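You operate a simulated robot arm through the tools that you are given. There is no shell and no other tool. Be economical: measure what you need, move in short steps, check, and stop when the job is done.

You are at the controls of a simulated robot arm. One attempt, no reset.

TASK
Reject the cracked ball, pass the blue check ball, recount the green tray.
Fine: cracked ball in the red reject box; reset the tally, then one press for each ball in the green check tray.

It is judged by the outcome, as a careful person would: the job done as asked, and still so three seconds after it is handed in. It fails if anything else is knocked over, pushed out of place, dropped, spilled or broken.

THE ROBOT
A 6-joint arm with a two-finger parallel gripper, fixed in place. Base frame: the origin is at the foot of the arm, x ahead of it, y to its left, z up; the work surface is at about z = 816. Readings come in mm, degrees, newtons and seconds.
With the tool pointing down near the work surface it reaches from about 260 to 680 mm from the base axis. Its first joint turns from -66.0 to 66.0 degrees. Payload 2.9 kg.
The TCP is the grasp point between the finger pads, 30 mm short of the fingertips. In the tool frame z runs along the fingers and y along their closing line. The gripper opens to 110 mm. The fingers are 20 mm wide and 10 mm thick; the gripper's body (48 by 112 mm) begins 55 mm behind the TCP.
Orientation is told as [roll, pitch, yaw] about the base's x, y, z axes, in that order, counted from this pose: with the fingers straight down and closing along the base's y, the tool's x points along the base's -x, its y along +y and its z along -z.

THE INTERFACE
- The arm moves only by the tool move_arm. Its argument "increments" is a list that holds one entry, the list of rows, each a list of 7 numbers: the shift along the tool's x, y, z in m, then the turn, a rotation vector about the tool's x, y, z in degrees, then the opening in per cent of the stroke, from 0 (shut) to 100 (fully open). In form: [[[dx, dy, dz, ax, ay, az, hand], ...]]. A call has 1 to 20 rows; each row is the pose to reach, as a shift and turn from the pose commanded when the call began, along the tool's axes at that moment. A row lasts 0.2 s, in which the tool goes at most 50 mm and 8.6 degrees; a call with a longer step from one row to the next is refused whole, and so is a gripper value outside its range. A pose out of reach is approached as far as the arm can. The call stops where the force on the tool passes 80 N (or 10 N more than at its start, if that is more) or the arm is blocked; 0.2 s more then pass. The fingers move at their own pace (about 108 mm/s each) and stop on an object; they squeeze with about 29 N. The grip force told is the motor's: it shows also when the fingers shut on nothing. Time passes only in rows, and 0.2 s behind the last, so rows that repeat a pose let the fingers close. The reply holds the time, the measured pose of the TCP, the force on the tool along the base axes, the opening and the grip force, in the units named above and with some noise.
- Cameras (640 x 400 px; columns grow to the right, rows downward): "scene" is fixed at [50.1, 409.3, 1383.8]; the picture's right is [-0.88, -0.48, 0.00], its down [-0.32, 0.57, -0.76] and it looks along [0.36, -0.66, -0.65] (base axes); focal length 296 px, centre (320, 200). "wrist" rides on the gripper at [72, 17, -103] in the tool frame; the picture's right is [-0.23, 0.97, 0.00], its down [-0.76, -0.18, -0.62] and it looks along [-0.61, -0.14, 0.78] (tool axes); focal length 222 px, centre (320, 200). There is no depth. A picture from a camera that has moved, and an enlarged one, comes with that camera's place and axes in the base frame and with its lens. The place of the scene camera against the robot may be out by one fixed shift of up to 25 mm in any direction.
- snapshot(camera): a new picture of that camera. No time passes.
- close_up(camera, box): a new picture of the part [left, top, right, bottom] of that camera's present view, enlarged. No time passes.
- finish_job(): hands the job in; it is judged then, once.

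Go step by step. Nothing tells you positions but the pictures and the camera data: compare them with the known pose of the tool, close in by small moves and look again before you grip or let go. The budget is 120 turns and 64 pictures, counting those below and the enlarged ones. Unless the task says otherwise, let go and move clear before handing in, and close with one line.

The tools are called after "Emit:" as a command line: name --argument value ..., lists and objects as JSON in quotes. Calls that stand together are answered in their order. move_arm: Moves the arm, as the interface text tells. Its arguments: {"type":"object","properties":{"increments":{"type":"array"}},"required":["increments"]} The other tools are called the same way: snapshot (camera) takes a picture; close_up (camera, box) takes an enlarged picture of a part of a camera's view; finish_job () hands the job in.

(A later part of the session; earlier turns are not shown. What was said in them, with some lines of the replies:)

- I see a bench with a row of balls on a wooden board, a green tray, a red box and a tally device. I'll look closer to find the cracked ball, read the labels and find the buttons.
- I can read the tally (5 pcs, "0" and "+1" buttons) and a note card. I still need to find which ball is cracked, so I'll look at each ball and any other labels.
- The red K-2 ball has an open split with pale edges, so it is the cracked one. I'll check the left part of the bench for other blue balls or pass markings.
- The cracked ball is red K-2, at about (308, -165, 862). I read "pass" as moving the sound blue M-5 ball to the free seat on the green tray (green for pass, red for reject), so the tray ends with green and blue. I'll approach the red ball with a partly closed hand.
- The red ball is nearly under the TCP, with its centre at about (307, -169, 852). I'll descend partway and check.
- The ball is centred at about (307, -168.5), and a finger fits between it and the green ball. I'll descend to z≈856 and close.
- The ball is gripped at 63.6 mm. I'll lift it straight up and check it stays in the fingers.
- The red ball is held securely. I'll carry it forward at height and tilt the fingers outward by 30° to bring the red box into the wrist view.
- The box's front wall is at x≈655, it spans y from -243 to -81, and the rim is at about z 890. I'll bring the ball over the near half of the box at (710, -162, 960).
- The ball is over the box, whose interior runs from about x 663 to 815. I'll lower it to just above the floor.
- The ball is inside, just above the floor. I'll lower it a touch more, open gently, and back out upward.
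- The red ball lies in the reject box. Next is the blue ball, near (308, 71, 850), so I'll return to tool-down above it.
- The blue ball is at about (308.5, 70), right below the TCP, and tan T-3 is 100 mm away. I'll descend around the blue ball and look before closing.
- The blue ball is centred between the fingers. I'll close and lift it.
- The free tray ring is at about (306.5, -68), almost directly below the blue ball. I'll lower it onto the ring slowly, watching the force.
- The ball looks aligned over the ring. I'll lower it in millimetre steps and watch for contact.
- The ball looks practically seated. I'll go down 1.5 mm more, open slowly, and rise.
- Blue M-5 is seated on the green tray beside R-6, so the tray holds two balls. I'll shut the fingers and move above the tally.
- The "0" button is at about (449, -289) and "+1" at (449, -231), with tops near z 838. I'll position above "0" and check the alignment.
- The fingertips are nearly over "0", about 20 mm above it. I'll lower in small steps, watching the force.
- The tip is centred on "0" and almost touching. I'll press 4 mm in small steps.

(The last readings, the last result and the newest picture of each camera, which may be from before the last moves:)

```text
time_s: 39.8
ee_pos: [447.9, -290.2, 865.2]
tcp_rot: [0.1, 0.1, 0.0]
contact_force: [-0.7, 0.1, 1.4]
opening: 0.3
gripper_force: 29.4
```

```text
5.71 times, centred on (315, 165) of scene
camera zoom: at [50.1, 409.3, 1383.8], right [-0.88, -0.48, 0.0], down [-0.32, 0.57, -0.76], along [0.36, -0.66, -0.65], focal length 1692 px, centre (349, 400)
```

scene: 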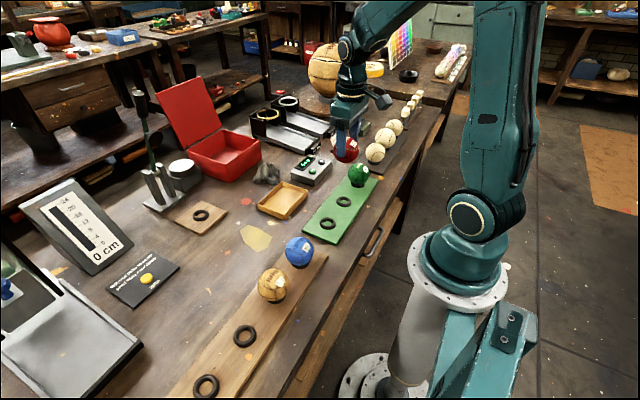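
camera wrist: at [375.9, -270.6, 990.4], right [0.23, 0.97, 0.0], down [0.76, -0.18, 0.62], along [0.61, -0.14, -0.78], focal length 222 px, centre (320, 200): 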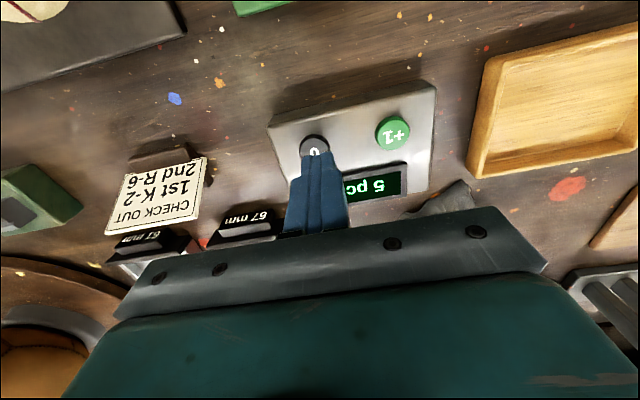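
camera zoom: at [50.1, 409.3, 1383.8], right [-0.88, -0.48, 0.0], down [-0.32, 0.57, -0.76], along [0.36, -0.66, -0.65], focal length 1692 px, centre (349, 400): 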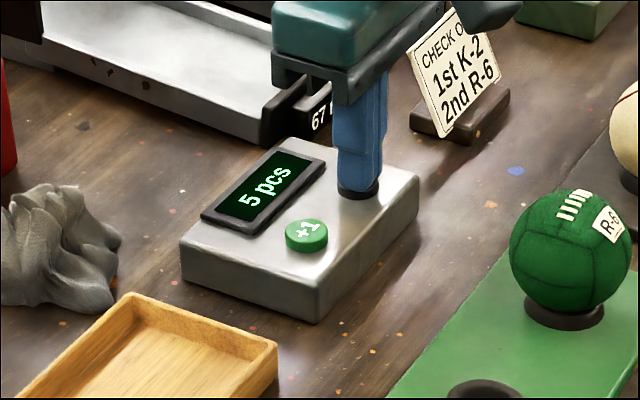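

Contact is just starting. I'll press a further 3 mm.

Emit:
move_arm --increments '[[[0, 0, 0.001, 0, 0, 0, 0], [0, 0, 0.002, 0, 0, 0, 0], [0, 0, 0.003, 0, 0, 0, 0]]]'

Emit:
close_up --camera "scene" --box '[280, 130, 350, 200]'

```text
time_s: 40.6
ee_pos: [448.6, -289.5, 863.1]
tcp_rot: [-0.1, 0.0, 0.0]
contact_force: [-1.2, 1.8, 2.9]
opening: 0.2
gripper_force: 29.0
```

```text
5.71 times, centred on (315, 165) of scene
camera zoom: at [50.1, 409.4, 1383.7], right [-0.88, -0.48, 0.0], down [-0.32, 0.57, -0.76], along [0.36, -0.66, -0.65], focal length 1692 px, centre (349, 400)
```

zoom: 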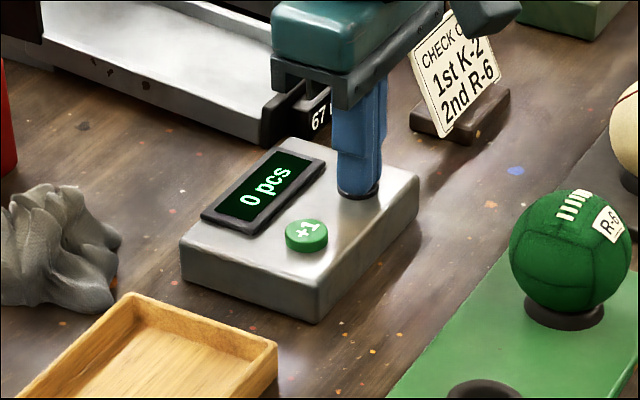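

The display reads 0 pcs. I'll rise and move over "+1".

Emit:
move_arm --increments '[[[0, 0, -0.005, 0, 0, 0, 0], [0, 0, -0.015, 0, 0, 0, 0], [0, 0, -0.025, 0, 0, 0, 0], [0, 0.02, -0.025, 0, 0, 0, 0], [0, 0.04, -0.025, 0, 0, 0, 0], [0, 0.057, -0.025, 0, 0, 0, 0], [0, 0.057, -0.015, 0, 0, 0, 0], [0, 0.057, -0.01, 0, 0, 0, 0], [0, 0.057, -0.01, 0, 0, 0, 0]]]'

Emit:
snapshot --camera "wrist"

Emit:
close_up --camera "scene" --box '[280, 130, 350, 200]'

```text
time_s: 42.6
ee_pos: [447.0, -231.9, 873.3]
tcp_rot: [0.0, -0.1, -0.1]
contact_force: [0.3, 0.4, -0.1]
opening: 0.0
gripper_force: 28.7
```

```text
19 pictures are left
camera wrist: at [374.4, -216.2, 974.9], right [0.23, 0.97, 0.0], down [0.76, -0.18, 0.62], along [0.61, -0.14, -0.78], focal length 222 px, centre (320, 200)
```

wrist: 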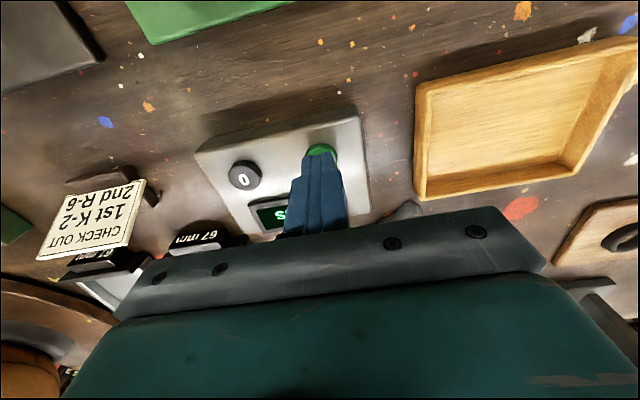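

```text
5.71 times, centred on (315, 165) of scene
camera zoom: at [50.1, 409.3, 1383.8], right [-0.88, -0.48, 0.0], down [-0.32, 0.57, -0.76], along [0.36, -0.66, -0.65], focal length 1692 px, centre (349, 400)
```

zoom: 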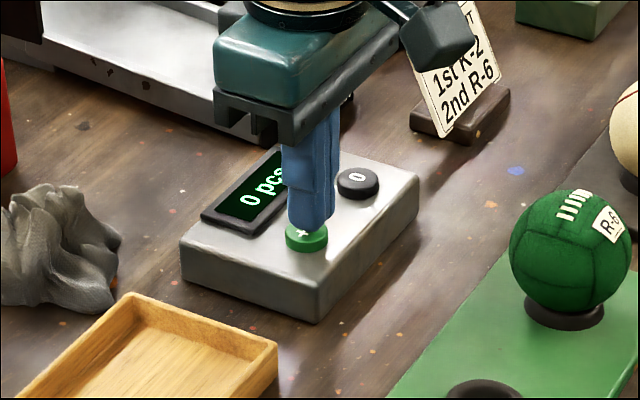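

The tip is over "+1". I'll press to the same depth with a 2 mm sideways correction and check the display.

Emit:
move_arm --increments '[[[0, 0.002, 0.003, 0, 0, 0, 0], [0, 0.002, 0.005, 0, 0, 0, 0], [0, 0.002, 0.007, 0, 0, 0, 0], [0, 0.002, 0.0085, 0, 0, 0, 0], [0, 0.002, 0.01, 0, 0, 0, 0]]]'

Emit:
close_up --camera "scene" --box '[280, 130, 350, 200]'

```text
time_s: 43.8
ee_pos: [447.2, -231.5, 863.1]
tcp_rot: [0.0, -0.1, 0.0]
contact_force: [-2.5, 1.4, 4.2]
opening: 0.0
gripper_force: 28.3
```

```text
5.71 times, centred on (315, 165) of scene
camera zoom: at [50.0, 409.4, 1383.7], right [-0.88, -0.48, 0.0], down [-0.32, 0.57, -0.76], along [0.36, -0.66, -0.65], focal length 1692 px, centre (349, 400)
```

zoom: 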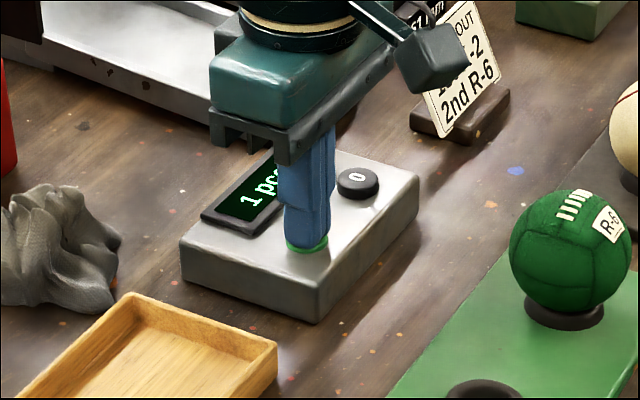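

The display reads 1. I'll release fully (10 mm up), then press once more to the same depth.

Emit:
move_arm --increments '[[[0, 0, -0.005, 0, 0, 0, 0], [0, 0, -0.01, 0, 0, 0, 0], [0, 0, -0.01, 0, 0, 0, 0], [0, 0, -0.01, 0, 0, 0, 0]]]'

Emit:
close_up --camera "scene" --box '[280, 130, 350, 200]'

Emit:
move_arm --increments '[[[0, 0, 0.003, 0, 0, 0, 0], [0, 0, 0.005, 0, 0, 0, 0], [0, 0, 0.007, 0, 0, 0, 0], [0, 0, 0.0085, 0, 0, 0, 0], [0, 0, 0.01, 0, 0, 0, 0]]]'

Emit:
close_up --camera "scene" --box '[280, 130, 350, 200]'

```text
time_s: 44.8
ee_pos: [448.1, -232.0, 872.2]
tcp_rot: [0.1, -0.1, 0.0]
contact_force: [-0.8, -0.1, 0.7]
opening: 0.0
gripper_force: 28.8
```

```text
5.71 times, centred on (315, 165) of scene
camera zoom: at [50.1, 409.3, 1383.8], right [-0.88, -0.48, 0.0], down [-0.32, 0.57, -0.76], along [0.36, -0.66, -0.65], focal length 1692 px, centre (349, 400)
```

zoom: 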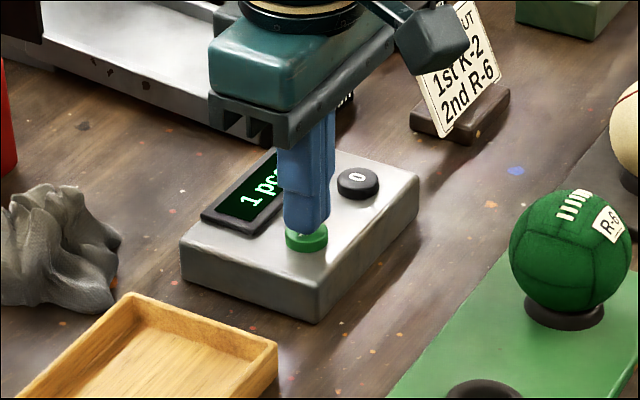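

```text
time_s: 46.0
ee_pos: [448.0, -231.1, 862.0]
tcp_rot: [0.1, 0.1, 0.0]
contact_force: [-2.3, -0.1, 4.4]
opening: 0.2
gripper_force: 28.9
```

```text
5.71 times, centred on (315, 165) of scene
camera zoom: at [50.0, 409.4, 1383.8], right [-0.88, -0.48, 0.0], down [-0.32, 0.57, -0.76], along [0.36, -0.66, -0.65], focal length 1692 px, centre (349, 400)
```

zoom: 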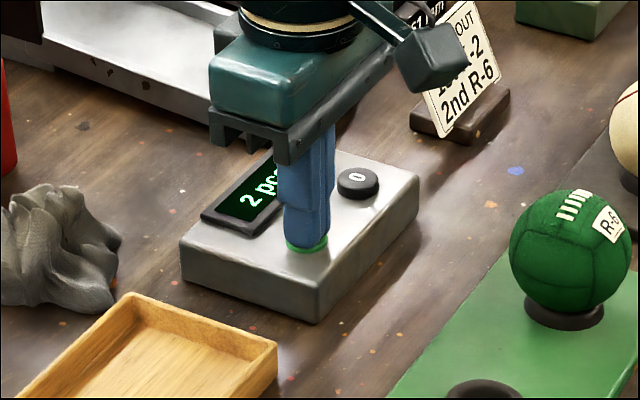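

The display reads 2. I'll rise clear and do a final check.

Emit:
move_arm --increments '[[[0, 0, -0.01, 0, 0, 0, 0], [0, 0, -0.04, 0, 0, 0, 0], [0, 0, -0.08, 0, 0, 0, 0], [0, 0, -0.12, 0, 0, 0, 0], [0, 0, -0.16, 0, 0, 0, 0], [0, 0, -0.2, 0, 0, 0, 0], [0, 0, -0.2, 0, 0, 0, 0]]]'

Emit:
close_up --camera "scene" --box '[160, 110, 400, 270]'

```text
time_s: 47.6
ee_pos: [445.6, -230.7, 1060.8]
tcp_rot: [0.1, 0.0, -0.1]
contact_force: [0.1, 0.0, 0.8]
opening: 0.0
gripper_force: 29.2
```

```text
2.50 times, centred on (280, 190) of scene
camera zoom: at [50.1, 409.3, 1383.8], right [-0.88, -0.48, 0.0], down [-0.32, 0.57, -0.76], along [0.36, -0.66, -0.65], focal length 740 px, centre (420, 225)
```

zoom: 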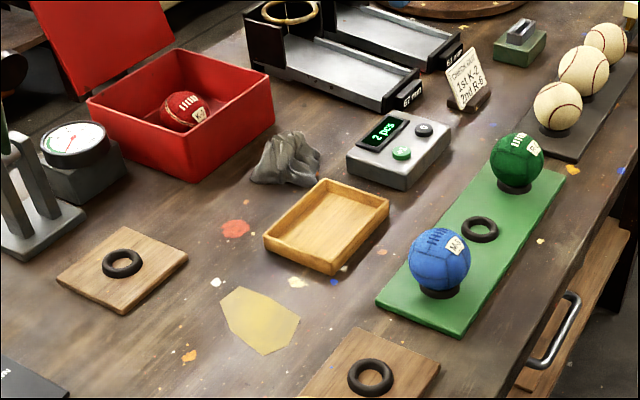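

Red K-2 is in the reject box, green R-6 and blue M-5 are on the green tray, and the tally reads 2 pcs. Nothing else has been disturbed and the arm is clear, so I'm handing in.

Emit:
finish_job

```text
The job is handed in.
```

The job is handed in: cracked red K-2 is in the red reject box, and the tally was reset and pressed twice, so it reads 2. I took "pass" to mean moving blue M-5 onto the green tray with R-6, since the task named no place for it.
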